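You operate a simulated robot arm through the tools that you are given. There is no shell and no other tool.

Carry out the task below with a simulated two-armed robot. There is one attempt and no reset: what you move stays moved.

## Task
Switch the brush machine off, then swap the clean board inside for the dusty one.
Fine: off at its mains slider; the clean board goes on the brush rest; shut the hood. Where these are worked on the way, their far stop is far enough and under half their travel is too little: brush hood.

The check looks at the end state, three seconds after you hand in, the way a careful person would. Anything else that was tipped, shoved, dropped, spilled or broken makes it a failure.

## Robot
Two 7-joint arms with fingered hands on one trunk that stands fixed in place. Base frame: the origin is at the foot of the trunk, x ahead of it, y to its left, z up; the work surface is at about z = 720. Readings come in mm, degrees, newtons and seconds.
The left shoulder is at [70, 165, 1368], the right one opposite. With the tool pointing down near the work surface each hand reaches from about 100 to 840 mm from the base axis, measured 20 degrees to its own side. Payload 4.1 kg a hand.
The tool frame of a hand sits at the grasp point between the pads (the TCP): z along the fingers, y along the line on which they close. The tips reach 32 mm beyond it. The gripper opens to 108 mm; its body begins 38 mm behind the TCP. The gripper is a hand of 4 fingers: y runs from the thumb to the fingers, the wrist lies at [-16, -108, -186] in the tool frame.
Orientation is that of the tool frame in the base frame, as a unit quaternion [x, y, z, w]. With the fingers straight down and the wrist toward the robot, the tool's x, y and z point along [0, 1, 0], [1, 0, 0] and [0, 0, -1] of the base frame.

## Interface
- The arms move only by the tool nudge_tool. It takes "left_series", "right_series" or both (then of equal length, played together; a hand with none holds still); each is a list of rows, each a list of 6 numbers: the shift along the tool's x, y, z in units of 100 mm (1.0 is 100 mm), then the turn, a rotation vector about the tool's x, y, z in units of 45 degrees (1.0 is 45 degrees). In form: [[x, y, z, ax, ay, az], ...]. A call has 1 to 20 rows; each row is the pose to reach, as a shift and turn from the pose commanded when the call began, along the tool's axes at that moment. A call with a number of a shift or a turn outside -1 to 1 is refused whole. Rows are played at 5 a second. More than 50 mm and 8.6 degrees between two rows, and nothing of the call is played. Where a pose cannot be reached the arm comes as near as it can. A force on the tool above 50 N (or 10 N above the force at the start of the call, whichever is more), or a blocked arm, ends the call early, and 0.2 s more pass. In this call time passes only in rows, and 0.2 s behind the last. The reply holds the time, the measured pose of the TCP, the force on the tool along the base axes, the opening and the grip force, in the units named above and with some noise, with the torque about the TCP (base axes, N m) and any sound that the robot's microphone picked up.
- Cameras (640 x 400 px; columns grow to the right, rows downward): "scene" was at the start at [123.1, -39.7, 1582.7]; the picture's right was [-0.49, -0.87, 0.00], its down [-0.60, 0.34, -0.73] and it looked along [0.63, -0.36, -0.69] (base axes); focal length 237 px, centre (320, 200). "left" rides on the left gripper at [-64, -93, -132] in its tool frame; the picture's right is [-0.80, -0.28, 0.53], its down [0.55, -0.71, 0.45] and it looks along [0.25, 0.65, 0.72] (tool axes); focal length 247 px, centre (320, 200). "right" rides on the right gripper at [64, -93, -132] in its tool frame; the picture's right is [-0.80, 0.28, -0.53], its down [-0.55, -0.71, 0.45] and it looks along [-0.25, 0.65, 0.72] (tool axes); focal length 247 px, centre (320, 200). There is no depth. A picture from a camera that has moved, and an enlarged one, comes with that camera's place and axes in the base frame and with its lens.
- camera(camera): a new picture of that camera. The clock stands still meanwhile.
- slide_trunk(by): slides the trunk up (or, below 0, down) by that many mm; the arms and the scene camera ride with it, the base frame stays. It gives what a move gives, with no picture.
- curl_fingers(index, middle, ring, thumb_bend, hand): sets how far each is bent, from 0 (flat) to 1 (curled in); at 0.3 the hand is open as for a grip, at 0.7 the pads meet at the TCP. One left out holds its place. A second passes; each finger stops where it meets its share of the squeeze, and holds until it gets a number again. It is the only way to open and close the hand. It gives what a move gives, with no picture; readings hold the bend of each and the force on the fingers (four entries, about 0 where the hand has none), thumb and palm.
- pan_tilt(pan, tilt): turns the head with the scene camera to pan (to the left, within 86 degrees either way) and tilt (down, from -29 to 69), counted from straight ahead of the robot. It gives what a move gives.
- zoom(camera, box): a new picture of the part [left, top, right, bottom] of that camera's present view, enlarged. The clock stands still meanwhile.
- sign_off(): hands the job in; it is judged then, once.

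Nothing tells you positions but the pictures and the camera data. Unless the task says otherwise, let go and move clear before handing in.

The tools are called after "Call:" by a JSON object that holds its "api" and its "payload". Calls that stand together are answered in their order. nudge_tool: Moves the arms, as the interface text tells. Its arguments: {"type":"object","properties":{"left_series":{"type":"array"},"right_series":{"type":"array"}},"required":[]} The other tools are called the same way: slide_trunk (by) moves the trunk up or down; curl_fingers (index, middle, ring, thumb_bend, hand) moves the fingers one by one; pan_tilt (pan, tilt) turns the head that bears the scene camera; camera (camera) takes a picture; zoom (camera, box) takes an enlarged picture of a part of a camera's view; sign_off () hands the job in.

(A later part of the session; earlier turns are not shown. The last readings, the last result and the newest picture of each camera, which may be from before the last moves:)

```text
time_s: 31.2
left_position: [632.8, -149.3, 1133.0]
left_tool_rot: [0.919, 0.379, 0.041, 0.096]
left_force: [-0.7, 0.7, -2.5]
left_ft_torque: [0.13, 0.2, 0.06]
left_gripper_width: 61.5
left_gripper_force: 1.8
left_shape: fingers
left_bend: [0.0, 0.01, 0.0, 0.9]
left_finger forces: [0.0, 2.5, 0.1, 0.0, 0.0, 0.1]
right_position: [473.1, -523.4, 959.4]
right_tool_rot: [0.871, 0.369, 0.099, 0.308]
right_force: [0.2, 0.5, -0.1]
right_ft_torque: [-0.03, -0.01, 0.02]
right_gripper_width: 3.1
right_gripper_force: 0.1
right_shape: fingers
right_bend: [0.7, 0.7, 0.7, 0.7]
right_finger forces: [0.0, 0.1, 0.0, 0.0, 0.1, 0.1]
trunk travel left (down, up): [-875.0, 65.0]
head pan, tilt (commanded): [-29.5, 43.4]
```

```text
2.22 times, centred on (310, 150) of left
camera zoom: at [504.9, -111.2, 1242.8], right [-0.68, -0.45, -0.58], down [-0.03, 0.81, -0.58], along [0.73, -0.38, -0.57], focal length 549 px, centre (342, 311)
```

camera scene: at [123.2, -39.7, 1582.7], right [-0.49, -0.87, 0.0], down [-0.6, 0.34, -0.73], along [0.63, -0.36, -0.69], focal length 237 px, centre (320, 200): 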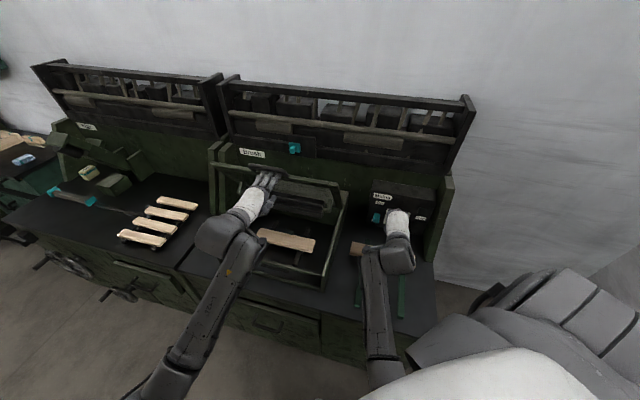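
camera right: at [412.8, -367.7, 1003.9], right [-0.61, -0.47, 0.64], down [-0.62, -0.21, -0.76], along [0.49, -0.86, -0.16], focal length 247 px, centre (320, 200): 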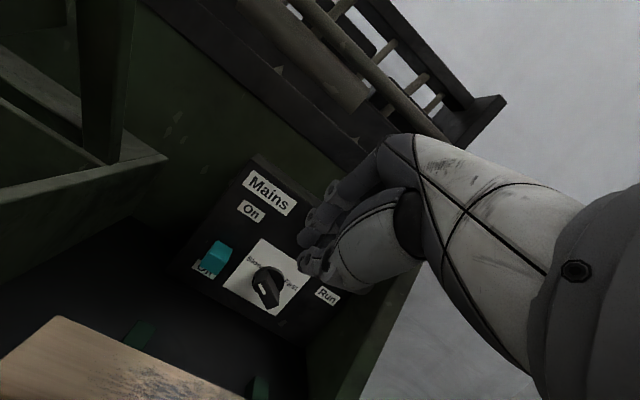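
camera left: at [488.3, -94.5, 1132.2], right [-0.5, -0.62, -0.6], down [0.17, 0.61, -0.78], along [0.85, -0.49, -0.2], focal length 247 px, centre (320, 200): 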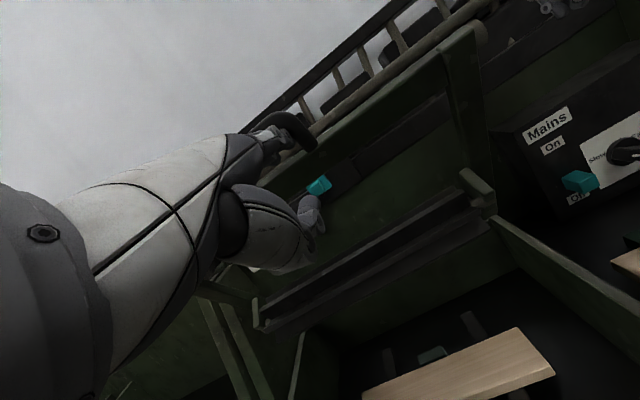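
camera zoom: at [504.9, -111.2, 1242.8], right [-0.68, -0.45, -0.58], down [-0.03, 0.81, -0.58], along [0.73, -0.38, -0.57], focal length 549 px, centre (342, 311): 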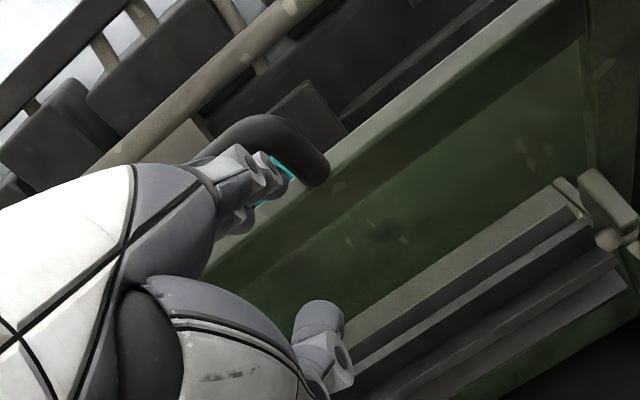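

The fingers are hooked through the handle and the hood is at about 63°. Continuing the combined pitch and push to about 75°.

Call:
{"api": "nudge_tool", "payload": {"left_series": [[0, 0.096, -0.19, 0.178, 0, 0], [0, 0.276, -0.389, 0.356, 0, 0], [0, 0.513, -0.579, 0.533, 0, 0], [0, 0.771, -0.753, 0.711, 0, 0]]}}

Call:
{"api": "zoom", "payload": {"camera": "scene", "box": [180, 80, 380, 240]}}

Call:
{"api": "zoom", "payload": {"camera": "left", "box": [200, 60, 420, 240]}}

```text
time_s: 32.2
left_position: [672.7, -193.9, 1223.1]
left_tool_rot: [0.91, 0.376, -0.065, -0.163]
left_force: [-0.2, 0.1, -2.4]
left_ft_torque: [0.18, 0.11, 0.07]
left_gripper_width: 61.1
left_gripper_force: 0.9
left_shape: fingers
left_bend: [0.0, 0.01, 0.0, 0.9]
left_finger forces: [0.0, 1.7, 0.0, 0.1, 0.1, 0.0]
right_position: [473.7, -525.9, 958.6]
right_tool_rot: [0.871, 0.369, 0.101, 0.307]
right_force: [0.0, 0.4, 0.7]
right_ft_torque: [-0.01, -0.01, 0.04]
right_gripper_width: 3.3
right_gripper_force: 0.1
right_shape: fingers
right_bend: [0.7, 0.7, 0.7, 0.7]
right_finger forces: [0.1, 0.0, 0.1, 0.0, 0.1, 0.1]
trunk travel left (down, up): [-875.0, 65.0]
head pan, tilt (commanded): [-29.5, 43.4]
```

```text
2.50 times, centred on (280, 160) of scene
camera zoom: at [122.6, -42.4, 1582.6], right [-0.49, -0.87, 0.0], down [-0.6, 0.34, -0.73], along [0.63, -0.36, -0.69], focal length 593 px, centre (420, 300)
```

zoom: 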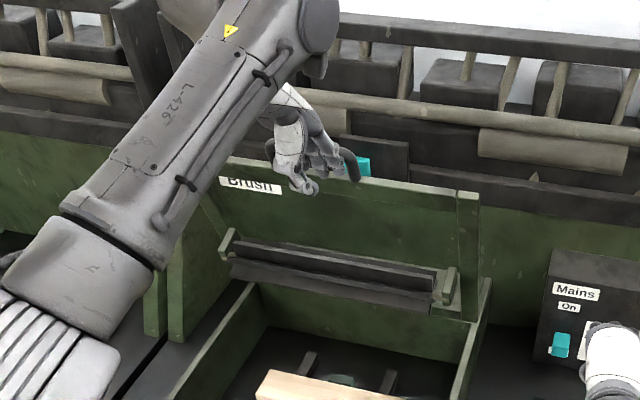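

```text
2.22 times, centred on (310, 150) of left
camera zoom: at [598.2, -210.1, 1378.1], right [-0.88, -0.24, -0.41], down [-0.19, 0.97, -0.18], along [0.43, -0.08, -0.9], focal length 549 px, centre (342, 311)
```

zoom: 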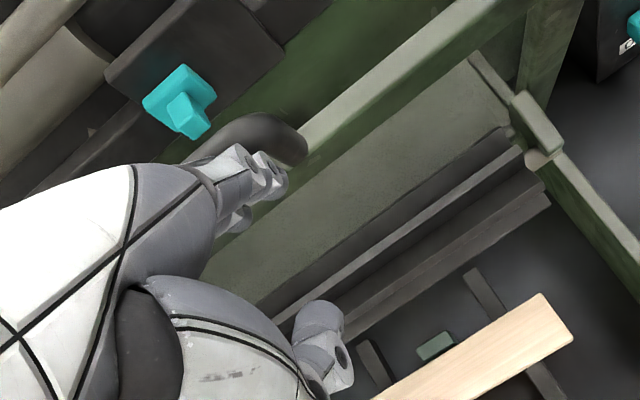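

The hood is near 75° and the load is down to about 2 N. Pushing on towards vertical.

Call:
{"api": "nudge_tool", "payload": {"left_series": [[0, 0.119, -0.165, 0.089, 0, 0], [0, 0.244, -0.328, 0.178, 0, 0], [0, 0.407, -0.458, 0.222, 0, 0], [0, 0.576, -0.579, 0.267, 0, 0], [0, 0.812, -0.753, 0.356, 0, 0]]}}

Call:
{"api": "zoom", "payload": {"camera": "scene", "box": [180, 80, 380, 240]}}

Call:
{"api": "camera", "payload": {"camera": "left"}}

```text
time_s: 33.4
left_position: [662.8, -179.9, 1259.7]
left_tool_rot: [0.885, 0.36, -0.108, -0.275]
left_force: [-1.5, -0.4, 0.0]
left_ft_torque: [0.06, 0.03, -0.05]
left_gripper_width: 61.2
left_gripper_force: 0.0
left_shape: fingers
left_bend: [0.0, 0.01, 0.0, 0.9]
left_finger forces: [0.0, 1.1, 0.1, 0.1, 0.1, 0.0]
left hand out of reach, approached as far as the arm can: row 2, 3, 4, 5
right_position: [473.6, -524.8, 960.6]
right_tool_rot: [0.871, 0.369, 0.101, 0.308]
right_force: [0.4, 0.6, -0.3]
right_ft_torque: [-0.02, 0.0, 0.02]
right_gripper_width: 2.9
right_gripper_force: 0.1
right_shape: fingers
right_bend: [0.7, 0.7, 0.7, 0.7]
right_finger forces: [0.1, 0.0, 0.0, 0.1, 0.0, 0.0]
trunk travel left (down, up): [-875.0, 65.0]
head pan, tilt (commanded): [-29.5, 43.4]
```

```text
2.50 times, centred on (280, 160) of scene
camera zoom: at [121.9, -39.1, 1582.8], right [-0.49, -0.87, 0.0], down [-0.6, 0.34, -0.73], along [0.63, -0.36, -0.69], focal length 593 px, centre (420, 300)
```

zoom: 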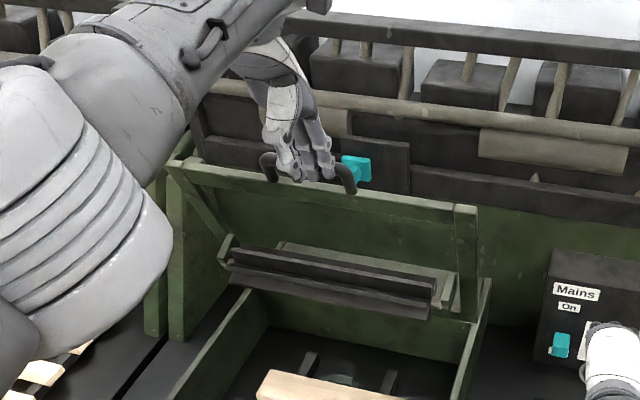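

```text
taken
camera left: at [615.1, -222.8, 1420.1], right [-0.94, -0.17, -0.28], down [-0.19, 0.98, 0.03], along [0.27, 0.08, -0.96], focal length 247 px, centre (320, 200)
```

left: 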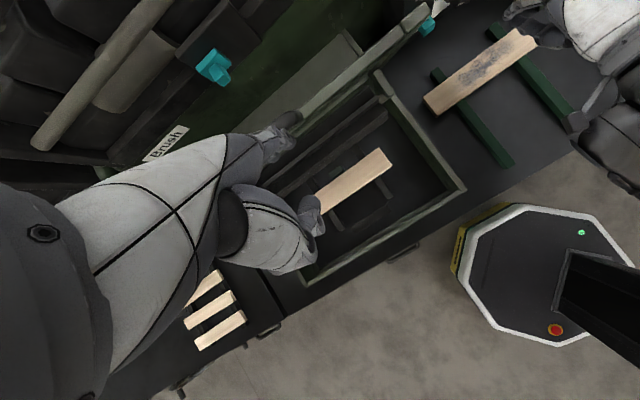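

The left hand ran out of wrist range and the hood settled back to about 70°, with the fingers still hooked in the handle holding it. I'll reconfigure the right hand by raising it with the fist pointing straight down, so it can push the lid's right corner from below.

Call:
{"api": "nudge_tool", "payload": {"right_series": [[-0.01, 0.12, -0.16, 0.14, 0.011, 0.003], [-0.02, 0.24, -0.32, 0.279, 0.022, 0.007], [-0.03, 0.37, -0.47, 0.419, 0.033, 0.01], [-0.04, 0.49, -0.63, 0.559, 0.044, 0.013], [-0.05, 0.61, -0.79, 0.698, 0.055, 0.017], [-0.064, 0.73, -0.948, 0.838, 0.066, 0.02]]}}

Call:
{"api": "camera", "payload": {"camera": "scene"}}

Call:
{"api": "camera", "payload": {"camera": "right"}}

```text
time_s: 34.8
left_position: [664.5, -178.9, 1260.0]
left_tool_rot: [0.885, 0.361, -0.109, -0.275]
left_force: [-1.4, 1.8, 0.4]
left_ft_torque: [0.1, 0.11, 0.04]
left_gripper_width: 61.3
left_gripper_force: 1.2
left_shape: fingers
left_bend: [0.0, 0.01, 0.0, 0.9]
left_finger forces: [0.0, 2.2, 0.0, 0.0, 0.0, 0.1]
right_position: [473.4, -523.0, 1078.7]
right_tool_rot: [0.924, 0.383, 0.001, -0.002]
right_force: [-0.1, 0.7, -0.1]
right_ft_torque: [0.01, -0.01, 0.0]
right_gripper_width: 3.2
right_gripper_force: 0.1
right_shape: fingers
right_bend: [0.7, 0.7, 0.7, 0.7]
right_finger forces: [0.0, 0.0, 0.1, 0.0, 0.0, 0.0]
trunk travel left (down, up): [-875.0, 65.0]
head pan, tilt (commanded): [-29.5, 43.4]
```

```text
taken
camera scene: at [123.5, -39.5, 1582.7], right [-0.49, -0.87, 0.0], down [-0.6, 0.34, -0.73], along [0.63, -0.36, -0.69], focal length 237 px, centre (320, 200)
```

scene: 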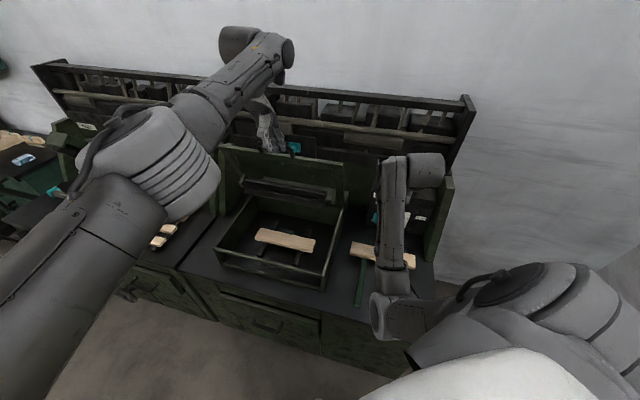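

```text
taken
camera right: at [453.2, -412.1, 1211.1], right [-0.36, -0.77, 0.53], down [-0.89, 0.11, -0.45], along [0.28, -0.63, -0.72], focal length 247 px, centre (320, 200)
```

right: 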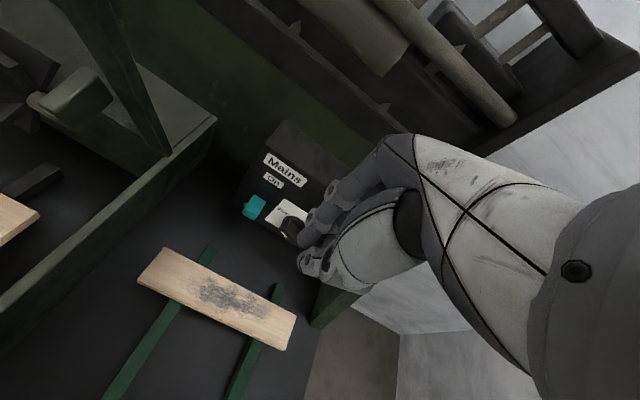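

The right hand is free again, pointing down. I'll move it left to just below and in front of the lid's right corner.

Call:
{"api": "nudge_tool", "payload": {"right_series": [[0.34, -0.06, 0, 0, 0, 0], [0.67, -0.13, 0, 0, 0, 0], [1.0, -0.2, 0, 0, 0, 0]]}}

Call:
{"api": "nudge_tool", "payload": {"right_series": [[0.34, -0.13, -0.05, 0, 0, 0], [0.67, -0.27, -0.1, 0, 0, 0], [1.0, -0.4, -0.15, 0, 0, 0]]}}

Call:
{"api": "camera", "payload": {"camera": "scene"}}

Call:
{"api": "camera", "payload": {"camera": "right"}}

```text
time_s: 35.6
left_position: [663.4, -178.5, 1259.5]
left_tool_rot: [0.885, 0.36, -0.109, -0.273]
left_force: [-0.7, 0.7, -0.2]
left_ft_torque: [0.06, 0.14, -0.01]
left_gripper_width: 61.1
left_gripper_force: 1.1
left_shape: fingers
left_bend: [0.0, 0.01, 0.0, 0.9]
left_finger forces: [0.0, 1.7, 0.1, 0.0, 0.1, 0.0]
right_position: [528.3, -437.0, 1079.8]
right_tool_rot: [0.924, 0.382, 0.001, -0.001]
right_force: [0.5, -1.1, 0.8]
right_ft_torque: [-0.01, 0.0, 0.0]
right_gripper_width: 3.4
right_gripper_force: 0.0
right_shape: fingers
right_bend: [0.7, 0.7, 0.7, 0.7]
right_finger forces: [0.0, 0.1, 0.0, 0.0, 0.1, 0.1]
trunk travel left (down, up): [-875.0, 65.0]
head pan, tilt (commanded): [-29.5, 43.4]
```

```text
time_s: 36.4
left_position: [664.3, -179.0, 1260.5]
left_tool_rot: [0.885, 0.361, -0.109, -0.275]
left_force: [-0.4, 1.1, -0.4]
left_ft_torque: [0.04, 0.09, 0.02]
left_gripper_width: 61.3
left_gripper_force: 0.9
left_shape: fingers
left_bend: [0.0, 0.01, 0.0, 0.9]
left_finger forces: [0.1, 1.8, 0.0, 0.1, 0.0, 0.0]
right_position: [571.2, -339.7, 1093.6]
right_tool_rot: [0.924, 0.383, 0.0, -0.001]
right_force: [0.7, 0.2, 0.2]
right_ft_torque: [-0.03, -0.02, 0.03]
right_gripper_width: 3.0
right_gripper_force: 0.1
right_shape: fingers
right_bend: [0.7, 0.7, 0.7, 0.7]
right_finger forces: [0.1, 0.1, 0.1, 0.0, 0.0, 0.0]
trunk travel left (down, up): [-875.0, 65.0]
head pan, tilt (commanded): [-29.5, 43.4]
```

```text
taken
camera scene: at [123.1, -38.1, 1582.8], right [-0.49, -0.87, 0.0], down [-0.6, 0.34, -0.73], along [0.63, -0.36, -0.69], focal length 237 px, centre (320, 200)
```

scene: 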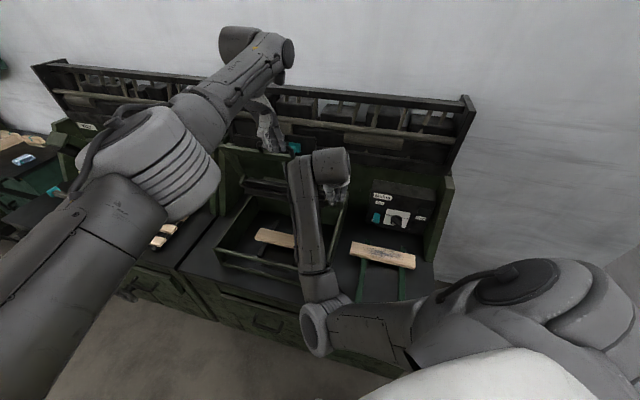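

```text
taken
camera right: at [551.8, -228.0, 1225.8], right [-0.36, -0.77, 0.53], down [-0.89, 0.11, -0.45], along [0.28, -0.63, -0.72], focal length 247 px, centre (320, 200)
```

right: 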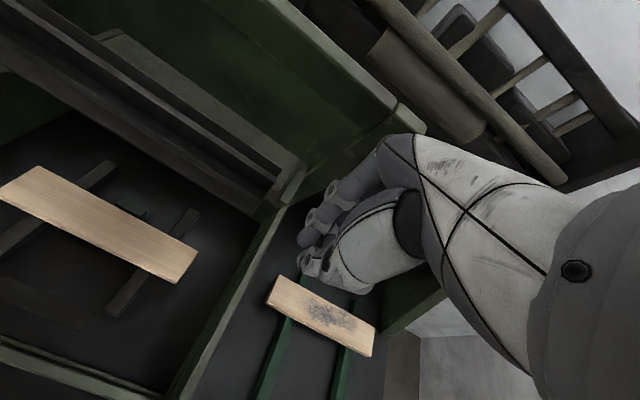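

The fist is at the lid's right corner but slightly too far right. I'll shift 25 mm left and push forward along the bench-inward direction.

Call:
{"api": "nudge_tool", "payload": {"right_series": [[0.25, 0, 0, 0, 0, 0], [0.25, 0.15, 0, 0, 0, 0], [0.25, 0.3, 0, 0, 0, 0], [0.25, 0.45, -0.03, 0, 0, 0], [0.25, 0.6, -0.06, 0, 0, 0]]}}

Call:
{"api": "camera", "payload": {"camera": "right"}}

Call:
{"api": "zoom", "payload": {"camera": "scene", "box": [200, 90, 380, 220]}}

Call:
{"api": "camera", "payload": {"camera": "left"}}

```text
time_s: 37.6
left_position: [664.6, -180.4, 1259.6]
left_tool_rot: [0.884, 0.361, -0.109, -0.276]
left_force: [-0.2, -0.1, 0.5]
left_ft_torque: [0.02, 0.0, 0.01]
left_gripper_width: 61.4
left_gripper_force: 0.1
left_shape: fingers
left_bend: [0.0, 0.0, 0.0, 0.9]
left_finger forces: [0.0, 0.1, 0.0, 0.0, 0.0, 0.1]
right_position: [632.6, -363.2, 1100.0]
right_tool_rot: [0.923, 0.384, 0.0, -0.003]
right_force: [-1.6, 1.6, -0.4]
right_ft_torque: [-0.19, -0.11, -0.01]
right_gripper_width: 3.4
right_gripper_force: 1.1
right_shape: fingers
right_bend: [0.7, 0.7, 0.7, 0.7]
right_finger forces: [0.0, 2.8, 0.0, 0.0, 0.0, 0.0]
trunk travel left (down, up): [-875.0, 65.0]
head pan, tilt (commanded): [-29.5, 43.4]
```

```text
taken
camera right: at [612.5, -252.4, 1232.2], right [-0.36, -0.77, 0.53], down [-0.89, 0.11, -0.45], along [0.28, -0.63, -0.72], focal length 247 px, centre (320, 200)
```

right: 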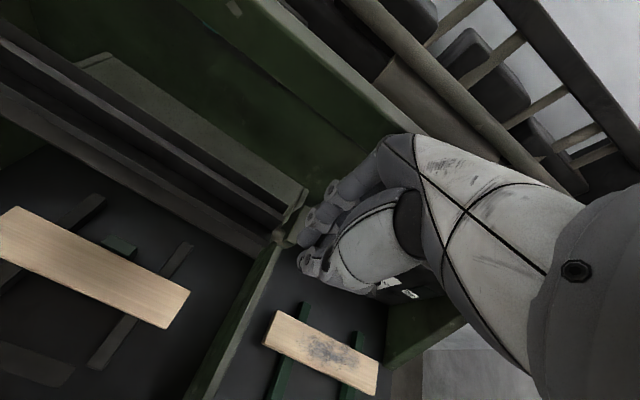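

```text
3.08 times, centred on (290, 155) of scene
camera zoom: at [123.2, -39.7, 1582.7], right [-0.49, -0.87, 0.0], down [-0.6, 0.34, -0.73], along [0.63, -0.36, -0.69], focal length 730 px, centre (412, 338)
```

zoom: 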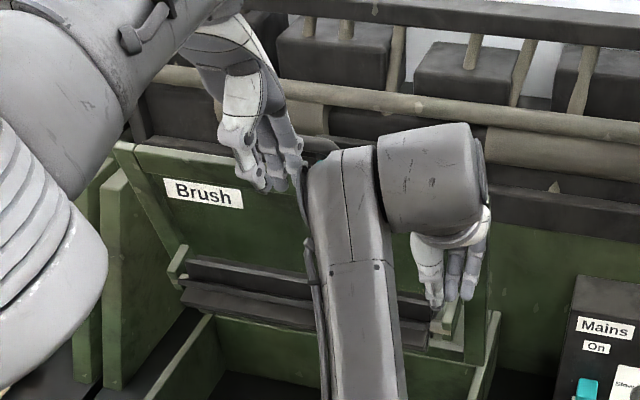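

```text
taken
camera left: at [616.6, -223.0, 1419.8], right [-0.94, -0.17, -0.28], down [-0.19, 0.98, 0.03], along [0.27, 0.08, -0.96], focal length 247 px, centre (320, 200)
```

left: 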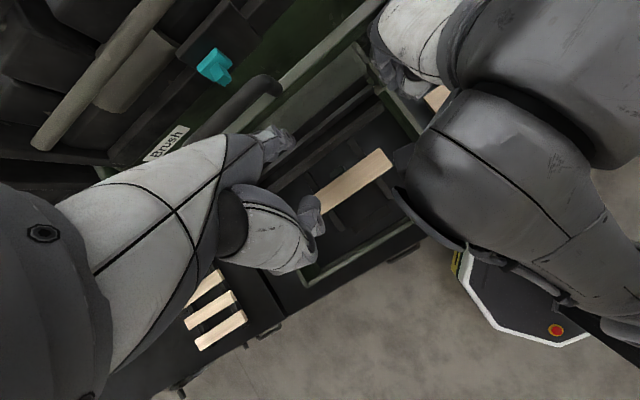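

The right fist now carries the hood with about 2 N, and the left fingers are unloaded. I'll keep pushing in small steps, watching for the far stop.

Call:
{"api": "nudge_tool", "payload": {"right_series": [[0, 0.15, 0, 0, 0, 0], [0, 0.3, 0, 0, 0, 0], [0, 0.45, 0, 0, 0, 0]]}}

Call:
{"api": "camera", "payload": {"camera": "right"}}

Call:
{"api": "camera", "payload": {"camera": "left"}}

```text
time_s: 38.4
left_position: [663.4, -179.7, 1259.4]
left_tool_rot: [0.885, 0.361, -0.109, -0.274]
left_force: [-0.3, -0.6, -1.3]
left_ft_torque: [0.01, 0.02, 0.0]
left_gripper_width: 61.2
left_gripper_force: 0.1
left_shape: fingers
left_bend: [0.0, 0.0, 0.0, 0.9]
left_finger forces: [0.1, 0.0, 0.0, 0.1, 0.1, 0.0]
right_position: [665.2, -397.5, 1099.0]
right_tool_rot: [0.924, 0.383, 0.001, -0.001]
right_force: [-1.4, 1.5, 0.3]
right_ft_torque: [-0.08, -0.08, 0.0]
right_gripper_width: 3.1
right_gripper_force: 0.7
right_shape: fingers
right_bend: [0.7, 0.7, 0.7, 0.7]
right_finger forces: [0.0, 1.6, 0.1, 0.0, 0.0, 0.0]
trunk travel left (down, up): [-875.0, 65.0]
head pan, tilt (commanded): [-29.5, 43.4]
```

```text
taken
camera right: at [645.6, -284.5, 1231.7], right [-0.36, -0.77, 0.53], down [-0.89, 0.11, -0.45], along [0.28, -0.63, -0.72], focal length 247 px, centre (320, 200)
```

right: 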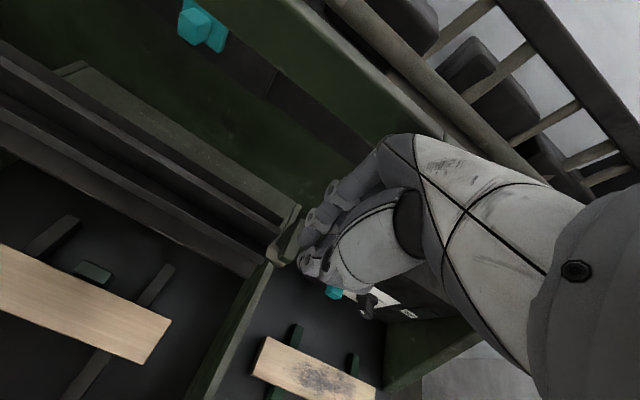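

```text
taken
camera left: at [616.5, -222.7, 1419.9], right [-0.94, -0.17, -0.28], down [-0.19, 0.98, 0.03], along [0.27, 0.08, -0.96], focal length 247 px, centre (320, 200)
```

left: 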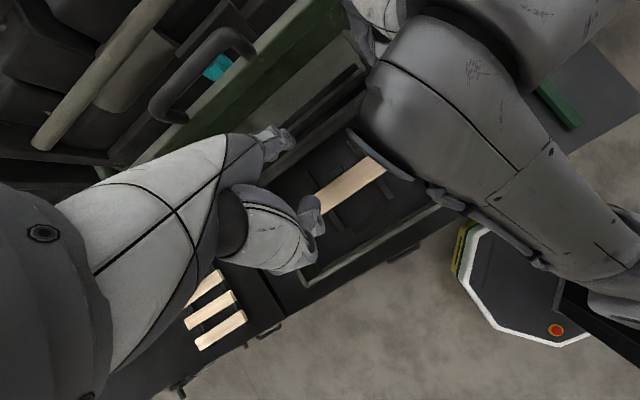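

The hood is close to vertical. Continuing to push gently toward its far stop.

Call:
{"api": "nudge_tool", "payload": {"right_series": [[0, 0.12, 0, 0, 0, 0], [0, 0.24, 0, 0, 0, 0], [0, 0.36, 0, 0, 0, 0]]}}

Call:
{"api": "camera", "payload": {"camera": "left"}}

Call:
{"api": "camera", "payload": {"camera": "right"}}

```text
time_s: 39.2
left_position: [664.8, -179.4, 1259.4]
left_tool_rot: [0.885, 0.361, -0.109, -0.275]
left_force: [-0.2, 0.8, 0.3]
left_ft_torque: [0.0, 0.0, 0.02]
left_gripper_width: 61.3
left_gripper_force: 0.0
left_shape: fingers
left_bend: [0.0, 0.0, 0.0, 0.9]
left_finger forces: [0.0, 0.1, 0.0, 0.0, 0.0, 0.0]
right_position: [689.6, -422.1, 1100.2]
right_tool_rot: [0.923, 0.384, 0.001, -0.001]
right_force: [-0.8, 0.0, -0.3]
right_ft_torque: [0.01, -0.03, 0.0]
right_gripper_width: 3.1
right_gripper_force: 0.6
right_shape: fingers
right_bend: [0.7, 0.7, 0.7, 0.7]
right_finger forces: [0.1, 1.2, 0.0, 0.1, 0.0, 0.1]
trunk travel left (down, up): [-875.0, 65.0]
head pan, tilt (commanded): [-29.5, 43.4]
```

```text
taken
camera left: at [616.6, -223.0, 1419.8], right [-0.94, -0.17, -0.28], down [-0.19, 0.98, 0.03], along [0.27, 0.08, -0.96], focal length 247 px, centre (320, 200)
```

left: 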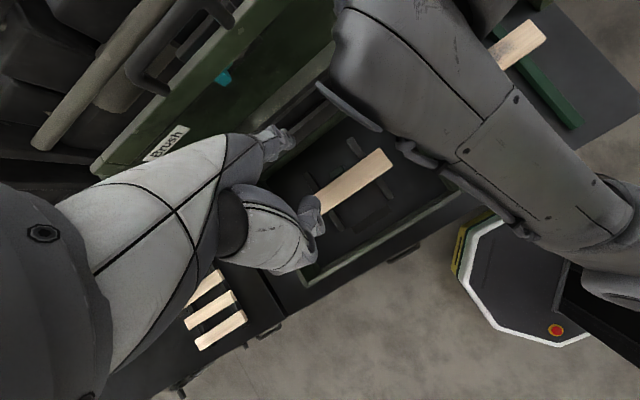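

```text
taken
camera right: at [669.9, -310.2, 1232.0], right [-0.36, -0.77, 0.53], down [-0.89, 0.11, -0.45], along [0.28, -0.63, -0.72], focal length 247 px, centre (320, 200)
```

right: 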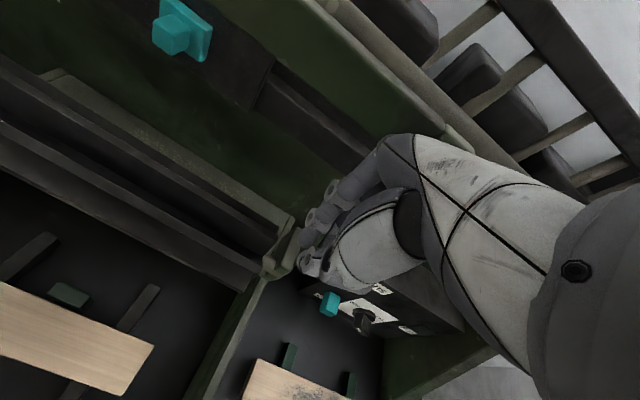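

The load is falling toward zero, so the hood is near its balance point. A few more small steps.

Call:
{"api": "nudge_tool", "payload": {"right_series": [[0, 0.1, 0, 0, 0, 0], [0, 0.2, 0, 0, 0, 0], [0, 0.3, 0, 0, 0, 0]]}}

Call:
{"api": "camera", "payload": {"camera": "left"}}

Call:
{"api": "camera", "payload": {"camera": "right"}}

```text
time_s: 40.0
left_position: [664.0, -179.1, 1258.9]
left_tool_rot: [0.885, 0.361, -0.11, -0.275]
left_force: [0.5, -0.5, 0.1]
left_ft_torque: [0.02, 0.0, -0.01]
left_gripper_width: 61.3
left_gripper_force: 0.1
left_shape: fingers
left_bend: [0.0, 0.0, 0.0, 0.9]
left_finger forces: [0.1, 0.0, 0.0, 0.0, 0.0, 0.0]
right_position: [712.0, -441.6, 1100.1]
right_tool_rot: [0.924, 0.383, 0.0, -0.002]
right_force: [0.0, -0.2, -0.1]
right_ft_torque: [-0.01, 0.02, 0.01]
right_gripper_width: 3.2
right_gripper_force: 0.3
right_shape: fingers
right_bend: [0.7, 0.7, 0.7, 0.7]
right_finger forces: [0.0, 0.4, 0.0, 0.0, 0.0, 0.0]
trunk travel left (down, up): [-875.0, 65.0]
head pan, tilt (commanded): [-29.5, 43.4]
```

```text
taken
camera left: at [616.7, -223.0, 1419.8], right [-0.94, -0.17, -0.28], down [-0.19, 0.98, 0.03], along [0.27, 0.08, -0.96], focal length 247 px, centre (320, 200)
```

left: 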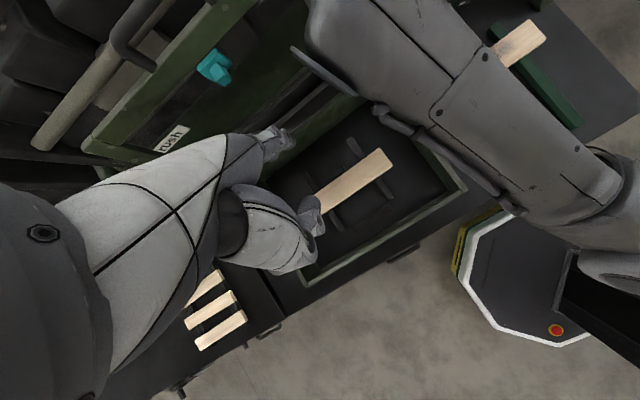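

```text
taken
camera right: at [691.6, -331.0, 1231.8], right [-0.36, -0.77, 0.53], down [-0.89, 0.11, -0.45], along [0.28, -0.63, -0.72], focal length 247 px, centre (320, 200)
```

right: 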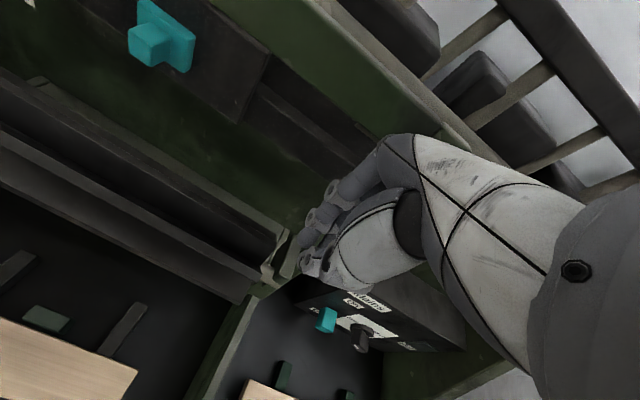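

The hood is now about balanced, slightly past vertical. I'll nudge a bit further to reach the far stop, checking the gap to the shelf.

Call:
{"api": "nudge_tool", "payload": {"right_series": [[0, 0.08, 0, 0, 0, 0], [0, 0.16, 0, 0, 0, 0], [0, 0.24, 0, 0, 0, 0]]}}

Call:
{"api": "zoom", "payload": {"camera": "left", "box": [0, 0, 320, 200]}}

Call:
{"api": "camera", "payload": {"camera": "right"}}

Call:
{"api": "zoom", "payload": {"camera": "scene", "box": [200, 80, 400, 220]}}

```text
time_s: 40.8
left_position: [663.9, -179.5, 1259.1]
left_tool_rot: [0.885, 0.361, -0.108, -0.275]
left_force: [-0.4, 0.5, -0.1]
left_ft_torque: [0.0, -0.02, -0.01]
left_gripper_width: 61.3
left_gripper_force: 0.2
left_shape: fingers
left_bend: [0.0, 0.0, 0.0, 0.9]
left_finger forces: [0.0, 0.0, 0.0, 0.0, 0.1, 0.0]
right_position: [727.1, -459.4, 1098.9]
right_tool_rot: [0.924, 0.383, 0.002, -0.001]
right_force: [-0.2, -0.1, 0.2]
right_ft_torque: [0.01, 0.01, -0.02]
right_gripper_width: 3.3
right_gripper_force: 0.0
right_shape: fingers
right_bend: [0.7, 0.7, 0.7, 0.7]
right_finger forces: [0.0, 0.1, 0.0, 0.0, 0.0, 0.0]
trunk travel left (down, up): [-875.0, 65.0]
head pan, tilt (commanded): [-29.5, 43.4]
```

```text
2.00 times, centred on (160, 100) of left
camera zoom: at [616.7, -223.0, 1419.8], right [-0.94, -0.17, -0.28], down [-0.19, 0.98, 0.03], along [0.27, 0.08, -0.96], focal length 494 px, centre (640, 400)
```

zoom: 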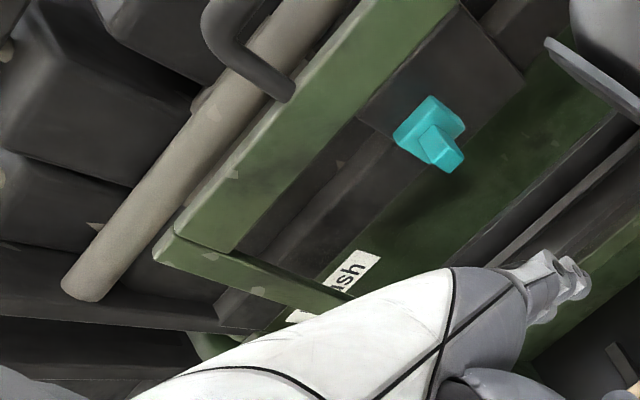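

```text
taken
camera right: at [708.3, -348.2, 1231.6], right [-0.36, -0.77, 0.53], down [-0.89, 0.11, -0.45], along [0.28, -0.63, -0.72], focal length 247 px, centre (320, 200)
```

right: 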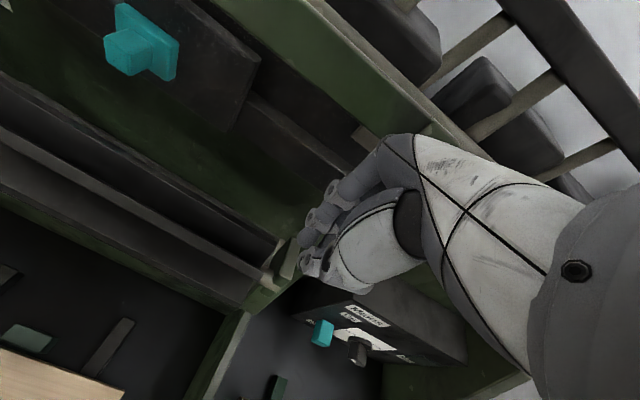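

```text
2.86 times, centred on (300, 150) of scene
camera zoom: at [123.3, -39.7, 1582.7], right [-0.49, -0.87, 0.0], down [-0.6, 0.34, -0.73], along [0.63, -0.36, -0.69], focal length 678 px, centre (377, 343)
```

zoom: 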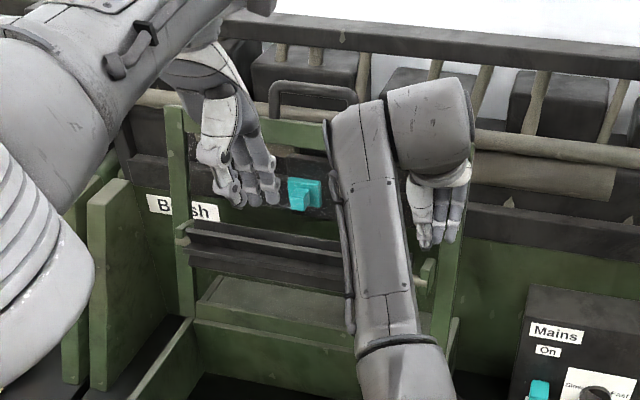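

No force at all now. I'll back the right fist off 20 mm and see whether the hood stays.

Call:
{"api": "nudge_tool", "payload": {"right_series": [[0, -0.1, 0, 0, 0, 0], [0, -0.2, 0, 0, 0, 0], [0, -0.2, 0, 0, 0, 0], [0, -0.2, 0, 0, 0, 0]]}}

Call:
{"api": "zoom", "payload": {"camera": "left", "box": [0, 0, 320, 200]}}

Call:
{"api": "zoom", "payload": {"camera": "scene", "box": [200, 80, 400, 220]}}

```text
time_s: 41.8
left_position: [664.1, -178.9, 1259.4]
left_tool_rot: [0.884, 0.361, -0.109, -0.276]
left_force: [0.0, -0.2, 0.2]
left_ft_torque: [0.0, -0.02, -0.01]
left_gripper_width: 61.5
left_gripper_force: 0.0
left_shape: fingers
left_bend: [0.0, 0.0, 0.0, 0.9]
left_finger forces: [0.1, 0.0, 0.1, 0.0, 0.1, 0.0]
right_position: [713.6, -445.1, 1100.0]
right_tool_rot: [0.924, 0.383, 0.001, -0.001]
right_force: [-0.2, -0.5, 0.1]
right_ft_torque: [-0.02, 0.02, -0.01]
right_gripper_width: 3.1
right_gripper_force: 0.0
right_shape: fingers
right_bend: [0.7, 0.7, 0.7, 0.7]
right_finger forces: [0.1, 0.0, 0.1, 0.0, 0.0, 0.0]
trunk travel left (down, up): [-875.0, 65.0]
head pan, tilt (commanded): [-29.5, 43.4]
```

```text
2.00 times, centred on (160, 100) of left
camera zoom: at [616.7, -222.9, 1419.8], right [-0.94, -0.17, -0.28], down [-0.19, 0.98, 0.03], along [0.27, 0.08, -0.96], focal length 494 px, centre (640, 400)
```

zoom: 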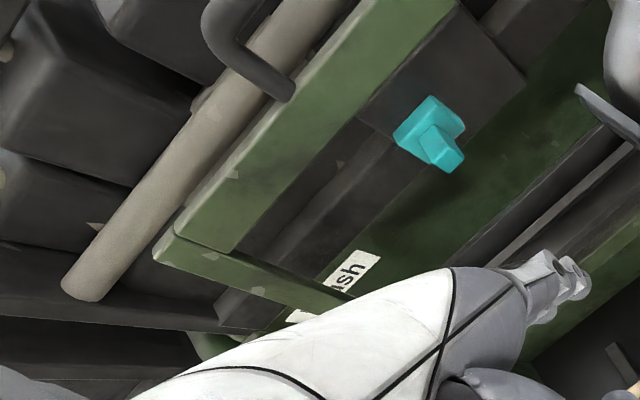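

```text
2.86 times, centred on (300, 150) of scene
camera zoom: at [123.3, -39.6, 1582.7], right [-0.49, -0.87, 0.0], down [-0.6, 0.34, -0.73], along [0.63, -0.36, -0.69], focal length 678 px, centre (377, 343)
```

zoom: 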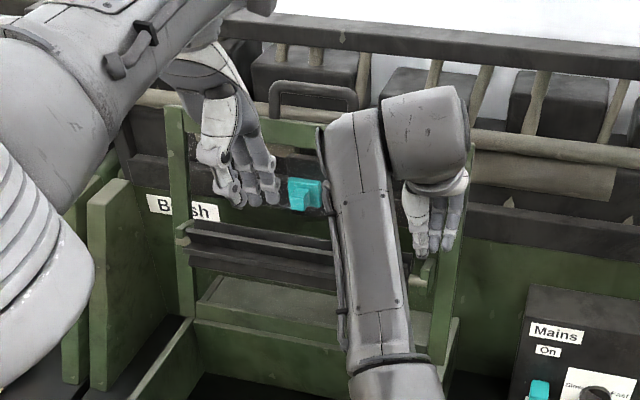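

The hood stays by itself at its far stop. Next is the swap. I'll withdraw the left hand to a safe spot, ease the right hand back from the lid, then study the boards.

Call:
{"api": "nudge_tool", "payload": {"left_series": [[0.06, -0.15, 0.126, -0.156, 0, 0], [0.12, -0.3, 0.25, -0.313, 0, 0], [0.18, -0.44, 0.38, -0.469, 0, 0], [0.24, -0.59, 0.5, -0.626, 0, 0], [0.297, -0.74, 0.63, -0.782, 0, 0]]}}

Call:
{"api": "nudge_tool", "payload": {"right_series": [[0, -0.35, 0, 0, 0, 0], [0, -0.7, 0, 0, 0, 0], [0, -1.0, 0, 0, 0, 0]]}}

Call:
{"api": "camera", "payload": {"camera": "scene"}}

```text
time_s: 43.0
left_position: [621.9, -83.0, 1247.8]
left_tool_rot: [0.924, 0.384, -0.005, -0.004]
left_force: [-0.1, -0.4, -0.6]
left_ft_torque: [-0.02, 0.04, -0.01]
left_gripper_width: 61.2
left_gripper_force: 0.0
left_shape: fingers
left_bend: [0.0, 0.0, 0.0, 0.9]
left_finger forces: [0.1, 0.0, 0.0, 0.0, 0.1, 0.0]
left hand out of reach, approached as far as the arm can: row 1
right_position: [718.1, -439.1, 1099.1]
right_tool_rot: [0.924, 0.383, -0.002, 0.0]
right_force: [0.0, 0.1, 0.0]
right_ft_torque: [-0.06, 0.01, -0.04]
right_gripper_width: 3.1
right_gripper_force: 0.0
right_shape: fingers
right_bend: [0.7, 0.7, 0.7, 0.7]
right_finger forces: [0.0, 0.0, 0.0, 0.0, 0.0, 0.0]
trunk travel left (down, up): [-875.0, 65.0]
head pan, tilt (commanded): [-29.5, 43.4]
```

```text
time_s: 43.8
left_position: [615.7, -90.3, 1250.5]
left_tool_rot: [0.924, 0.383, -0.001, -0.006]
left_force: [-0.7, -0.3, -0.2]
left_ft_torque: [0.04, -0.01, 0.01]
left_gripper_width: 61.6
left_gripper_force: 0.0
left_shape: fingers
left_bend: [0.0, 0.0, 0.0, 0.9]
left_finger forces: [0.0, 0.0, 0.0, 0.0, 0.0, 0.0]
right_position: [642.2, -375.0, 1099.3]
right_tool_rot: [0.924, 0.383, 0.001, -0.001]
right_force: [-0.5, 0.1, -0.2]
right_ft_torque: [0.05, -0.03, 0.0]
right_gripper_width: 3.1
right_gripper_force: 0.1
right_shape: fingers
right_bend: [0.7, 0.7, 0.7, 0.7]
right_finger forces: [0.0, 0.1, 0.1, 0.0, 0.0, 0.0]
trunk travel left (down, up): [-875.0, 65.0]
head pan, tilt (commanded): [-29.5, 43.4]
```

```text
taken
camera scene: at [122.5, -39.4, 1582.8], right [-0.49, -0.87, 0.0], down [-0.6, 0.34, -0.73], along [0.63, -0.36, -0.69], focal length 237 px, centre (320, 200)
```

scene: 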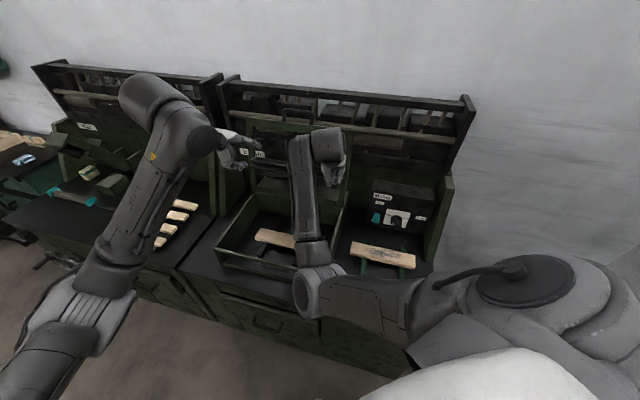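

The left hand is clear. I'll move it further left, out of the way, and open the right hand for grasping the clean board.

Call:
{"api": "nudge_tool", "payload": {"left_series": [[0.34, -0.1, 0, 0, 0, 0], [0.67, -0.2, 0, 0, 0, 0], [1.0, -0.3, 0, 0, 0, 0]], "right_series": [[0.0, -0.3, 0, 0, 0, 0], [0.0, -0.6, 0, 0, 0, 0], [0.0, -0.6, 0, 0, 0, 0]]}}

Call:
{"api": "curl_fingers", "payload": {"hand": "right", "index": 0.3, "middle": 0.3, "ring": 0.3, "thumb_bend": 0.3}}

Call:
{"api": "camera", "payload": {"camera": "right"}}

Call:
{"api": "camera", "payload": {"camera": "scene"}}

Call:
{"api": "camera", "payload": {"camera": "left"}}

```text
time_s: 44.6
left_position: [665.3, 1.4, 1250.0]
left_tool_rot: [0.924, 0.382, -0.003, -0.006]
left_force: [0.3, -0.4, -0.2]
left_ft_torque: [-0.02, 0.05, 0.0]
left_gripper_width: 61.5
left_gripper_force: 0.1
left_shape: fingers
left_bend: [0.0, 0.0, 0.0, 0.9]
left_finger forces: [0.1, 0.0, 0.0, 0.0, 0.0, 0.0]
right_position: [602.7, -347.4, 1112.5]
right_tool_rot: [0.927, 0.374, 0.004, 0.012]
right_force: [0.1, -0.2, -0.5]
right_ft_torque: [-0.02, -0.01, 0.0]
right_gripper_width: 3.0
right_gripper_force: 0.0
right_shape: fingers
right_bend: [0.7, 0.7, 0.7, 0.7]
right_finger forces: [0.1, 0.0, 0.0, 0.0, 0.1, 0.0]
trunk travel left (down, up): [-875.0, 65.0]
head pan, tilt (commanded): [-29.5, 43.4]
```

```text
time_s: 45.6
left_position: [665.2, 2.2, 1252.5]
left_tool_rot: [0.924, 0.383, -0.001, -0.006]
left_force: [0.3, -0.4, 0.3]
left_ft_torque: [-0.02, 0.02, 0.01]
left_gripper_width: 61.3
left_gripper_force: 0.1
left_shape: fingers
left_bend: [0.0, 0.0, 0.0, 0.9]
left_finger forces: [0.1, 0.1, 0.0, 0.0, 0.0, 0.0]
right_position: [600.9, -347.6, 1109.1]
right_tool_rot: [0.927, 0.375, 0.002, 0.013]
right_force: [0.7, 0.4, -0.5]
right_ft_torque: [0.0, 0.01, -0.01]
right_gripper_width: 108.0
right_gripper_force: 0.0
right_shape: fingers
right_bend: [0.3, 0.3, 0.3, 0.3]
right_finger forces: [0.0, 0.0, 0.0, 0.0, 0.0, 0.0]
trunk travel left (down, up): [-875.0, 65.0]
head pan, tilt (commanded): [-29.5, 43.4]
```

```text
taken
camera right: at [581.6, -232.4, 1238.4], right [-0.38, -0.74, 0.55], down [-0.88, 0.11, -0.46], along [0.28, -0.66, -0.7], focal length 247 px, centre (320, 200)
```

right: 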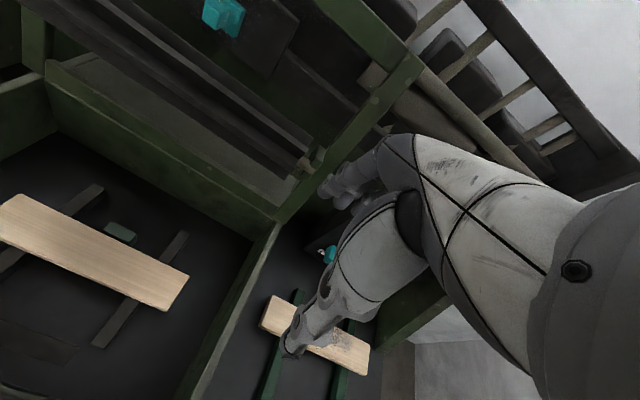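

```text
taken
camera scene: at [123.0, -39.5, 1582.7], right [-0.49, -0.87, 0.0], down [-0.6, 0.34, -0.73], along [0.63, -0.36, -0.69], focal length 237 px, centre (320, 200)
```

scene: 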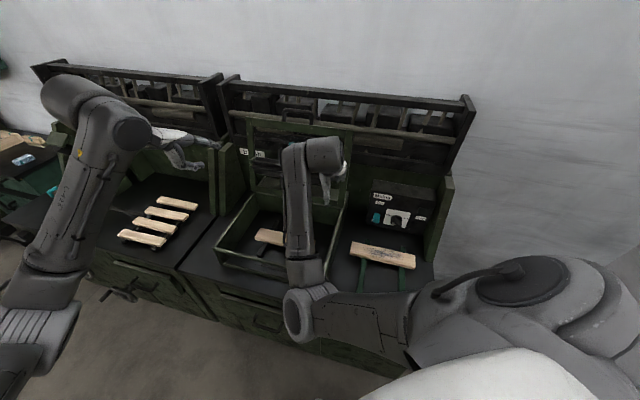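

```text
taken
camera left: at [556.3, 22.1, 1384.4], right [-0.77, -0.36, -0.53], down [-0.11, 0.89, -0.44], along [0.63, -0.28, -0.73], focal length 247 px, centre (320, 200)
```

left: 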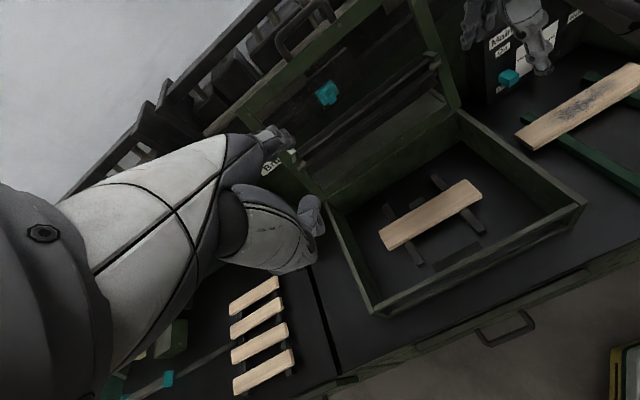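

The hood stands open and the clean board is fully visible. I'll take close-ups from both wrists to measure its position, height and width.

Call:
{"api": "zoom", "payload": {"camera": "left", "box": [360, 150, 520, 290]}}

Call:
{"api": "zoom", "payload": {"camera": "right", "box": [0, 170, 220, 350]}}

Call:
{"api": "zoom", "payload": {"camera": "left", "box": [480, 40, 640, 180]}}

Call:
{"api": "zoom", "payload": {"camera": "scene", "box": [330, 220, 450, 310]}}

```text
2.86 times, centred on (440, 220) of left
camera zoom: at [556.3, 22.1, 1384.4], right [-0.77, -0.36, -0.53], down [-0.11, 0.89, -0.44], along [0.63, -0.28, -0.73], focal length 706 px, centre (-23, 143)
```

zoom: 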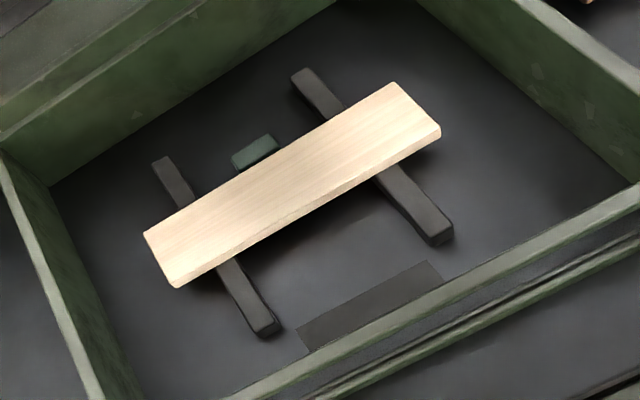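

```text
2.22 times, centred on (110, 260) of right
camera zoom: at [581.6, -232.4, 1238.4], right [-0.38, -0.74, 0.55], down [-0.88, 0.11, -0.46], along [0.28, -0.66, -0.7], focal length 549 px, centre (787, 67)
```

zoom: 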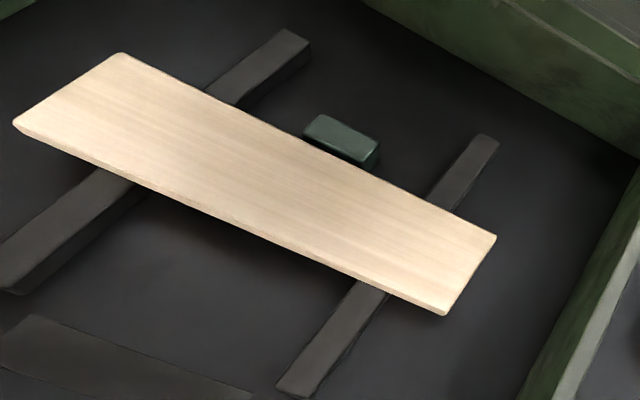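

```text
2.86 times, centred on (560, 110) of left
camera zoom: at [556.3, 22.1, 1384.4], right [-0.77, -0.36, -0.53], down [-0.11, 0.89, -0.44], along [0.63, -0.28, -0.73], focal length 706 px, centre (-366, 457)
```

zoom: 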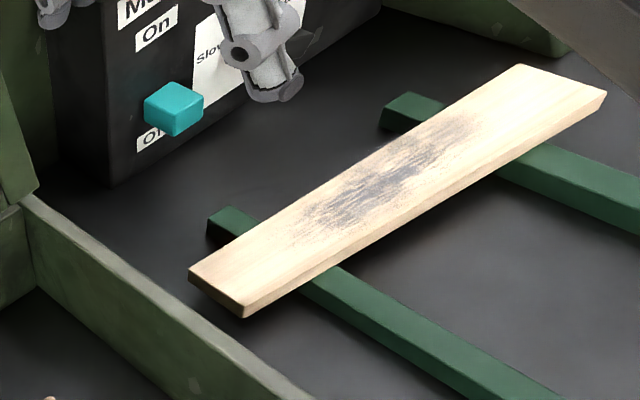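

```text
4.44 times, centred on (390, 265) of scene
camera zoom: at [123.0, -39.5, 1582.7], right [-0.49, -0.87, 0.0], down [-0.6, 0.34, -0.73], along [0.63, -0.36, -0.69], focal length 1054 px, centre (9, -89)
```

zoom: 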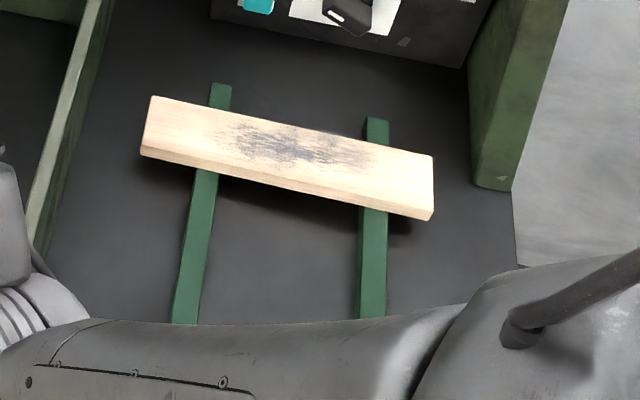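

The clean board lies at centre [740, -220] with its top at about z≈760. It's 254 × 57 mm and turned exactly 45°, with a small green backstop block behind its middle and rails at ±78 mm. My fingers must avoid the block and rails, so I'll check the right hand's finger spread.

Call:
{"api": "zoom", "payload": {"camera": "left", "box": [440, 0, 600, 100]}}

Call:
{"api": "zoom", "payload": {"camera": "right", "box": [260, 130, 460, 370]}}

Call:
{"api": "zoom", "payload": {"camera": "scene", "box": [290, 130, 370, 220]}}

```text
4.00 times, centred on (520, 50) of left
camera zoom: at [556.3, 22.1, 1384.4], right [-0.77, -0.36, -0.53], down [-0.11, 0.89, -0.44], along [0.63, -0.28, -0.73], focal length 988 px, centre (-480, 800)
```

zoom: 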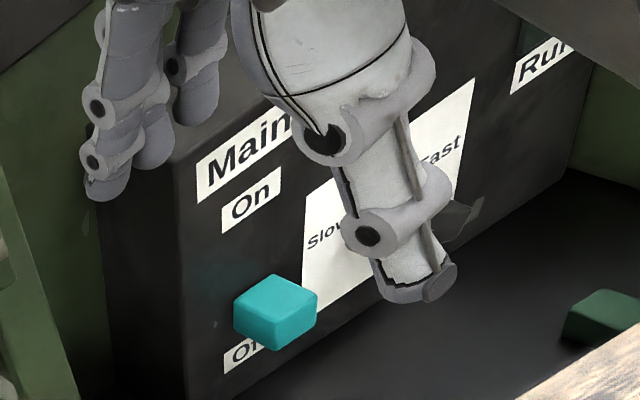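

```text
1.67 times, centred on (360, 250) of right
camera zoom: at [581.6, -232.4, 1238.4], right [-0.38, -0.74, 0.55], down [-0.88, 0.11, -0.46], along [0.28, -0.66, -0.7], focal length 412 px, centre (253, 117)
```

zoom: 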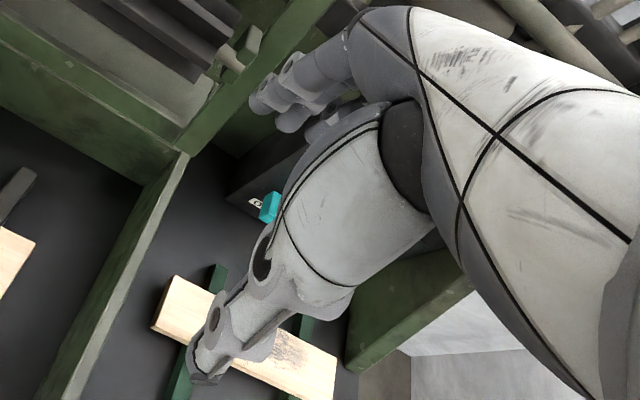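

```text
4.44 times, centred on (330, 175) of scene
camera zoom: at [123.0, -39.5, 1582.7], right [-0.49, -0.87, 0.0], down [-0.6, 0.34, -0.73], along [0.63, -0.36, -0.69], focal length 1054 px, centre (276, 311)
```

zoom: 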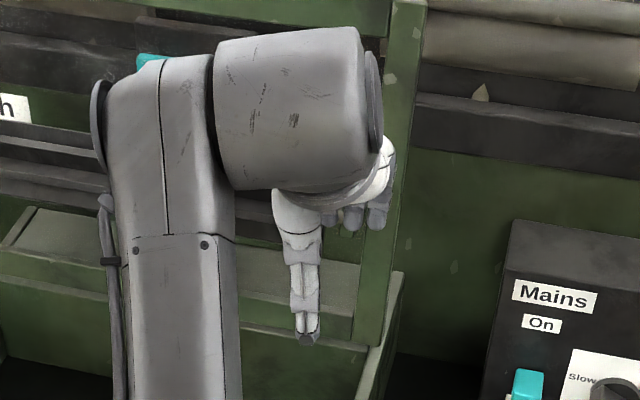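

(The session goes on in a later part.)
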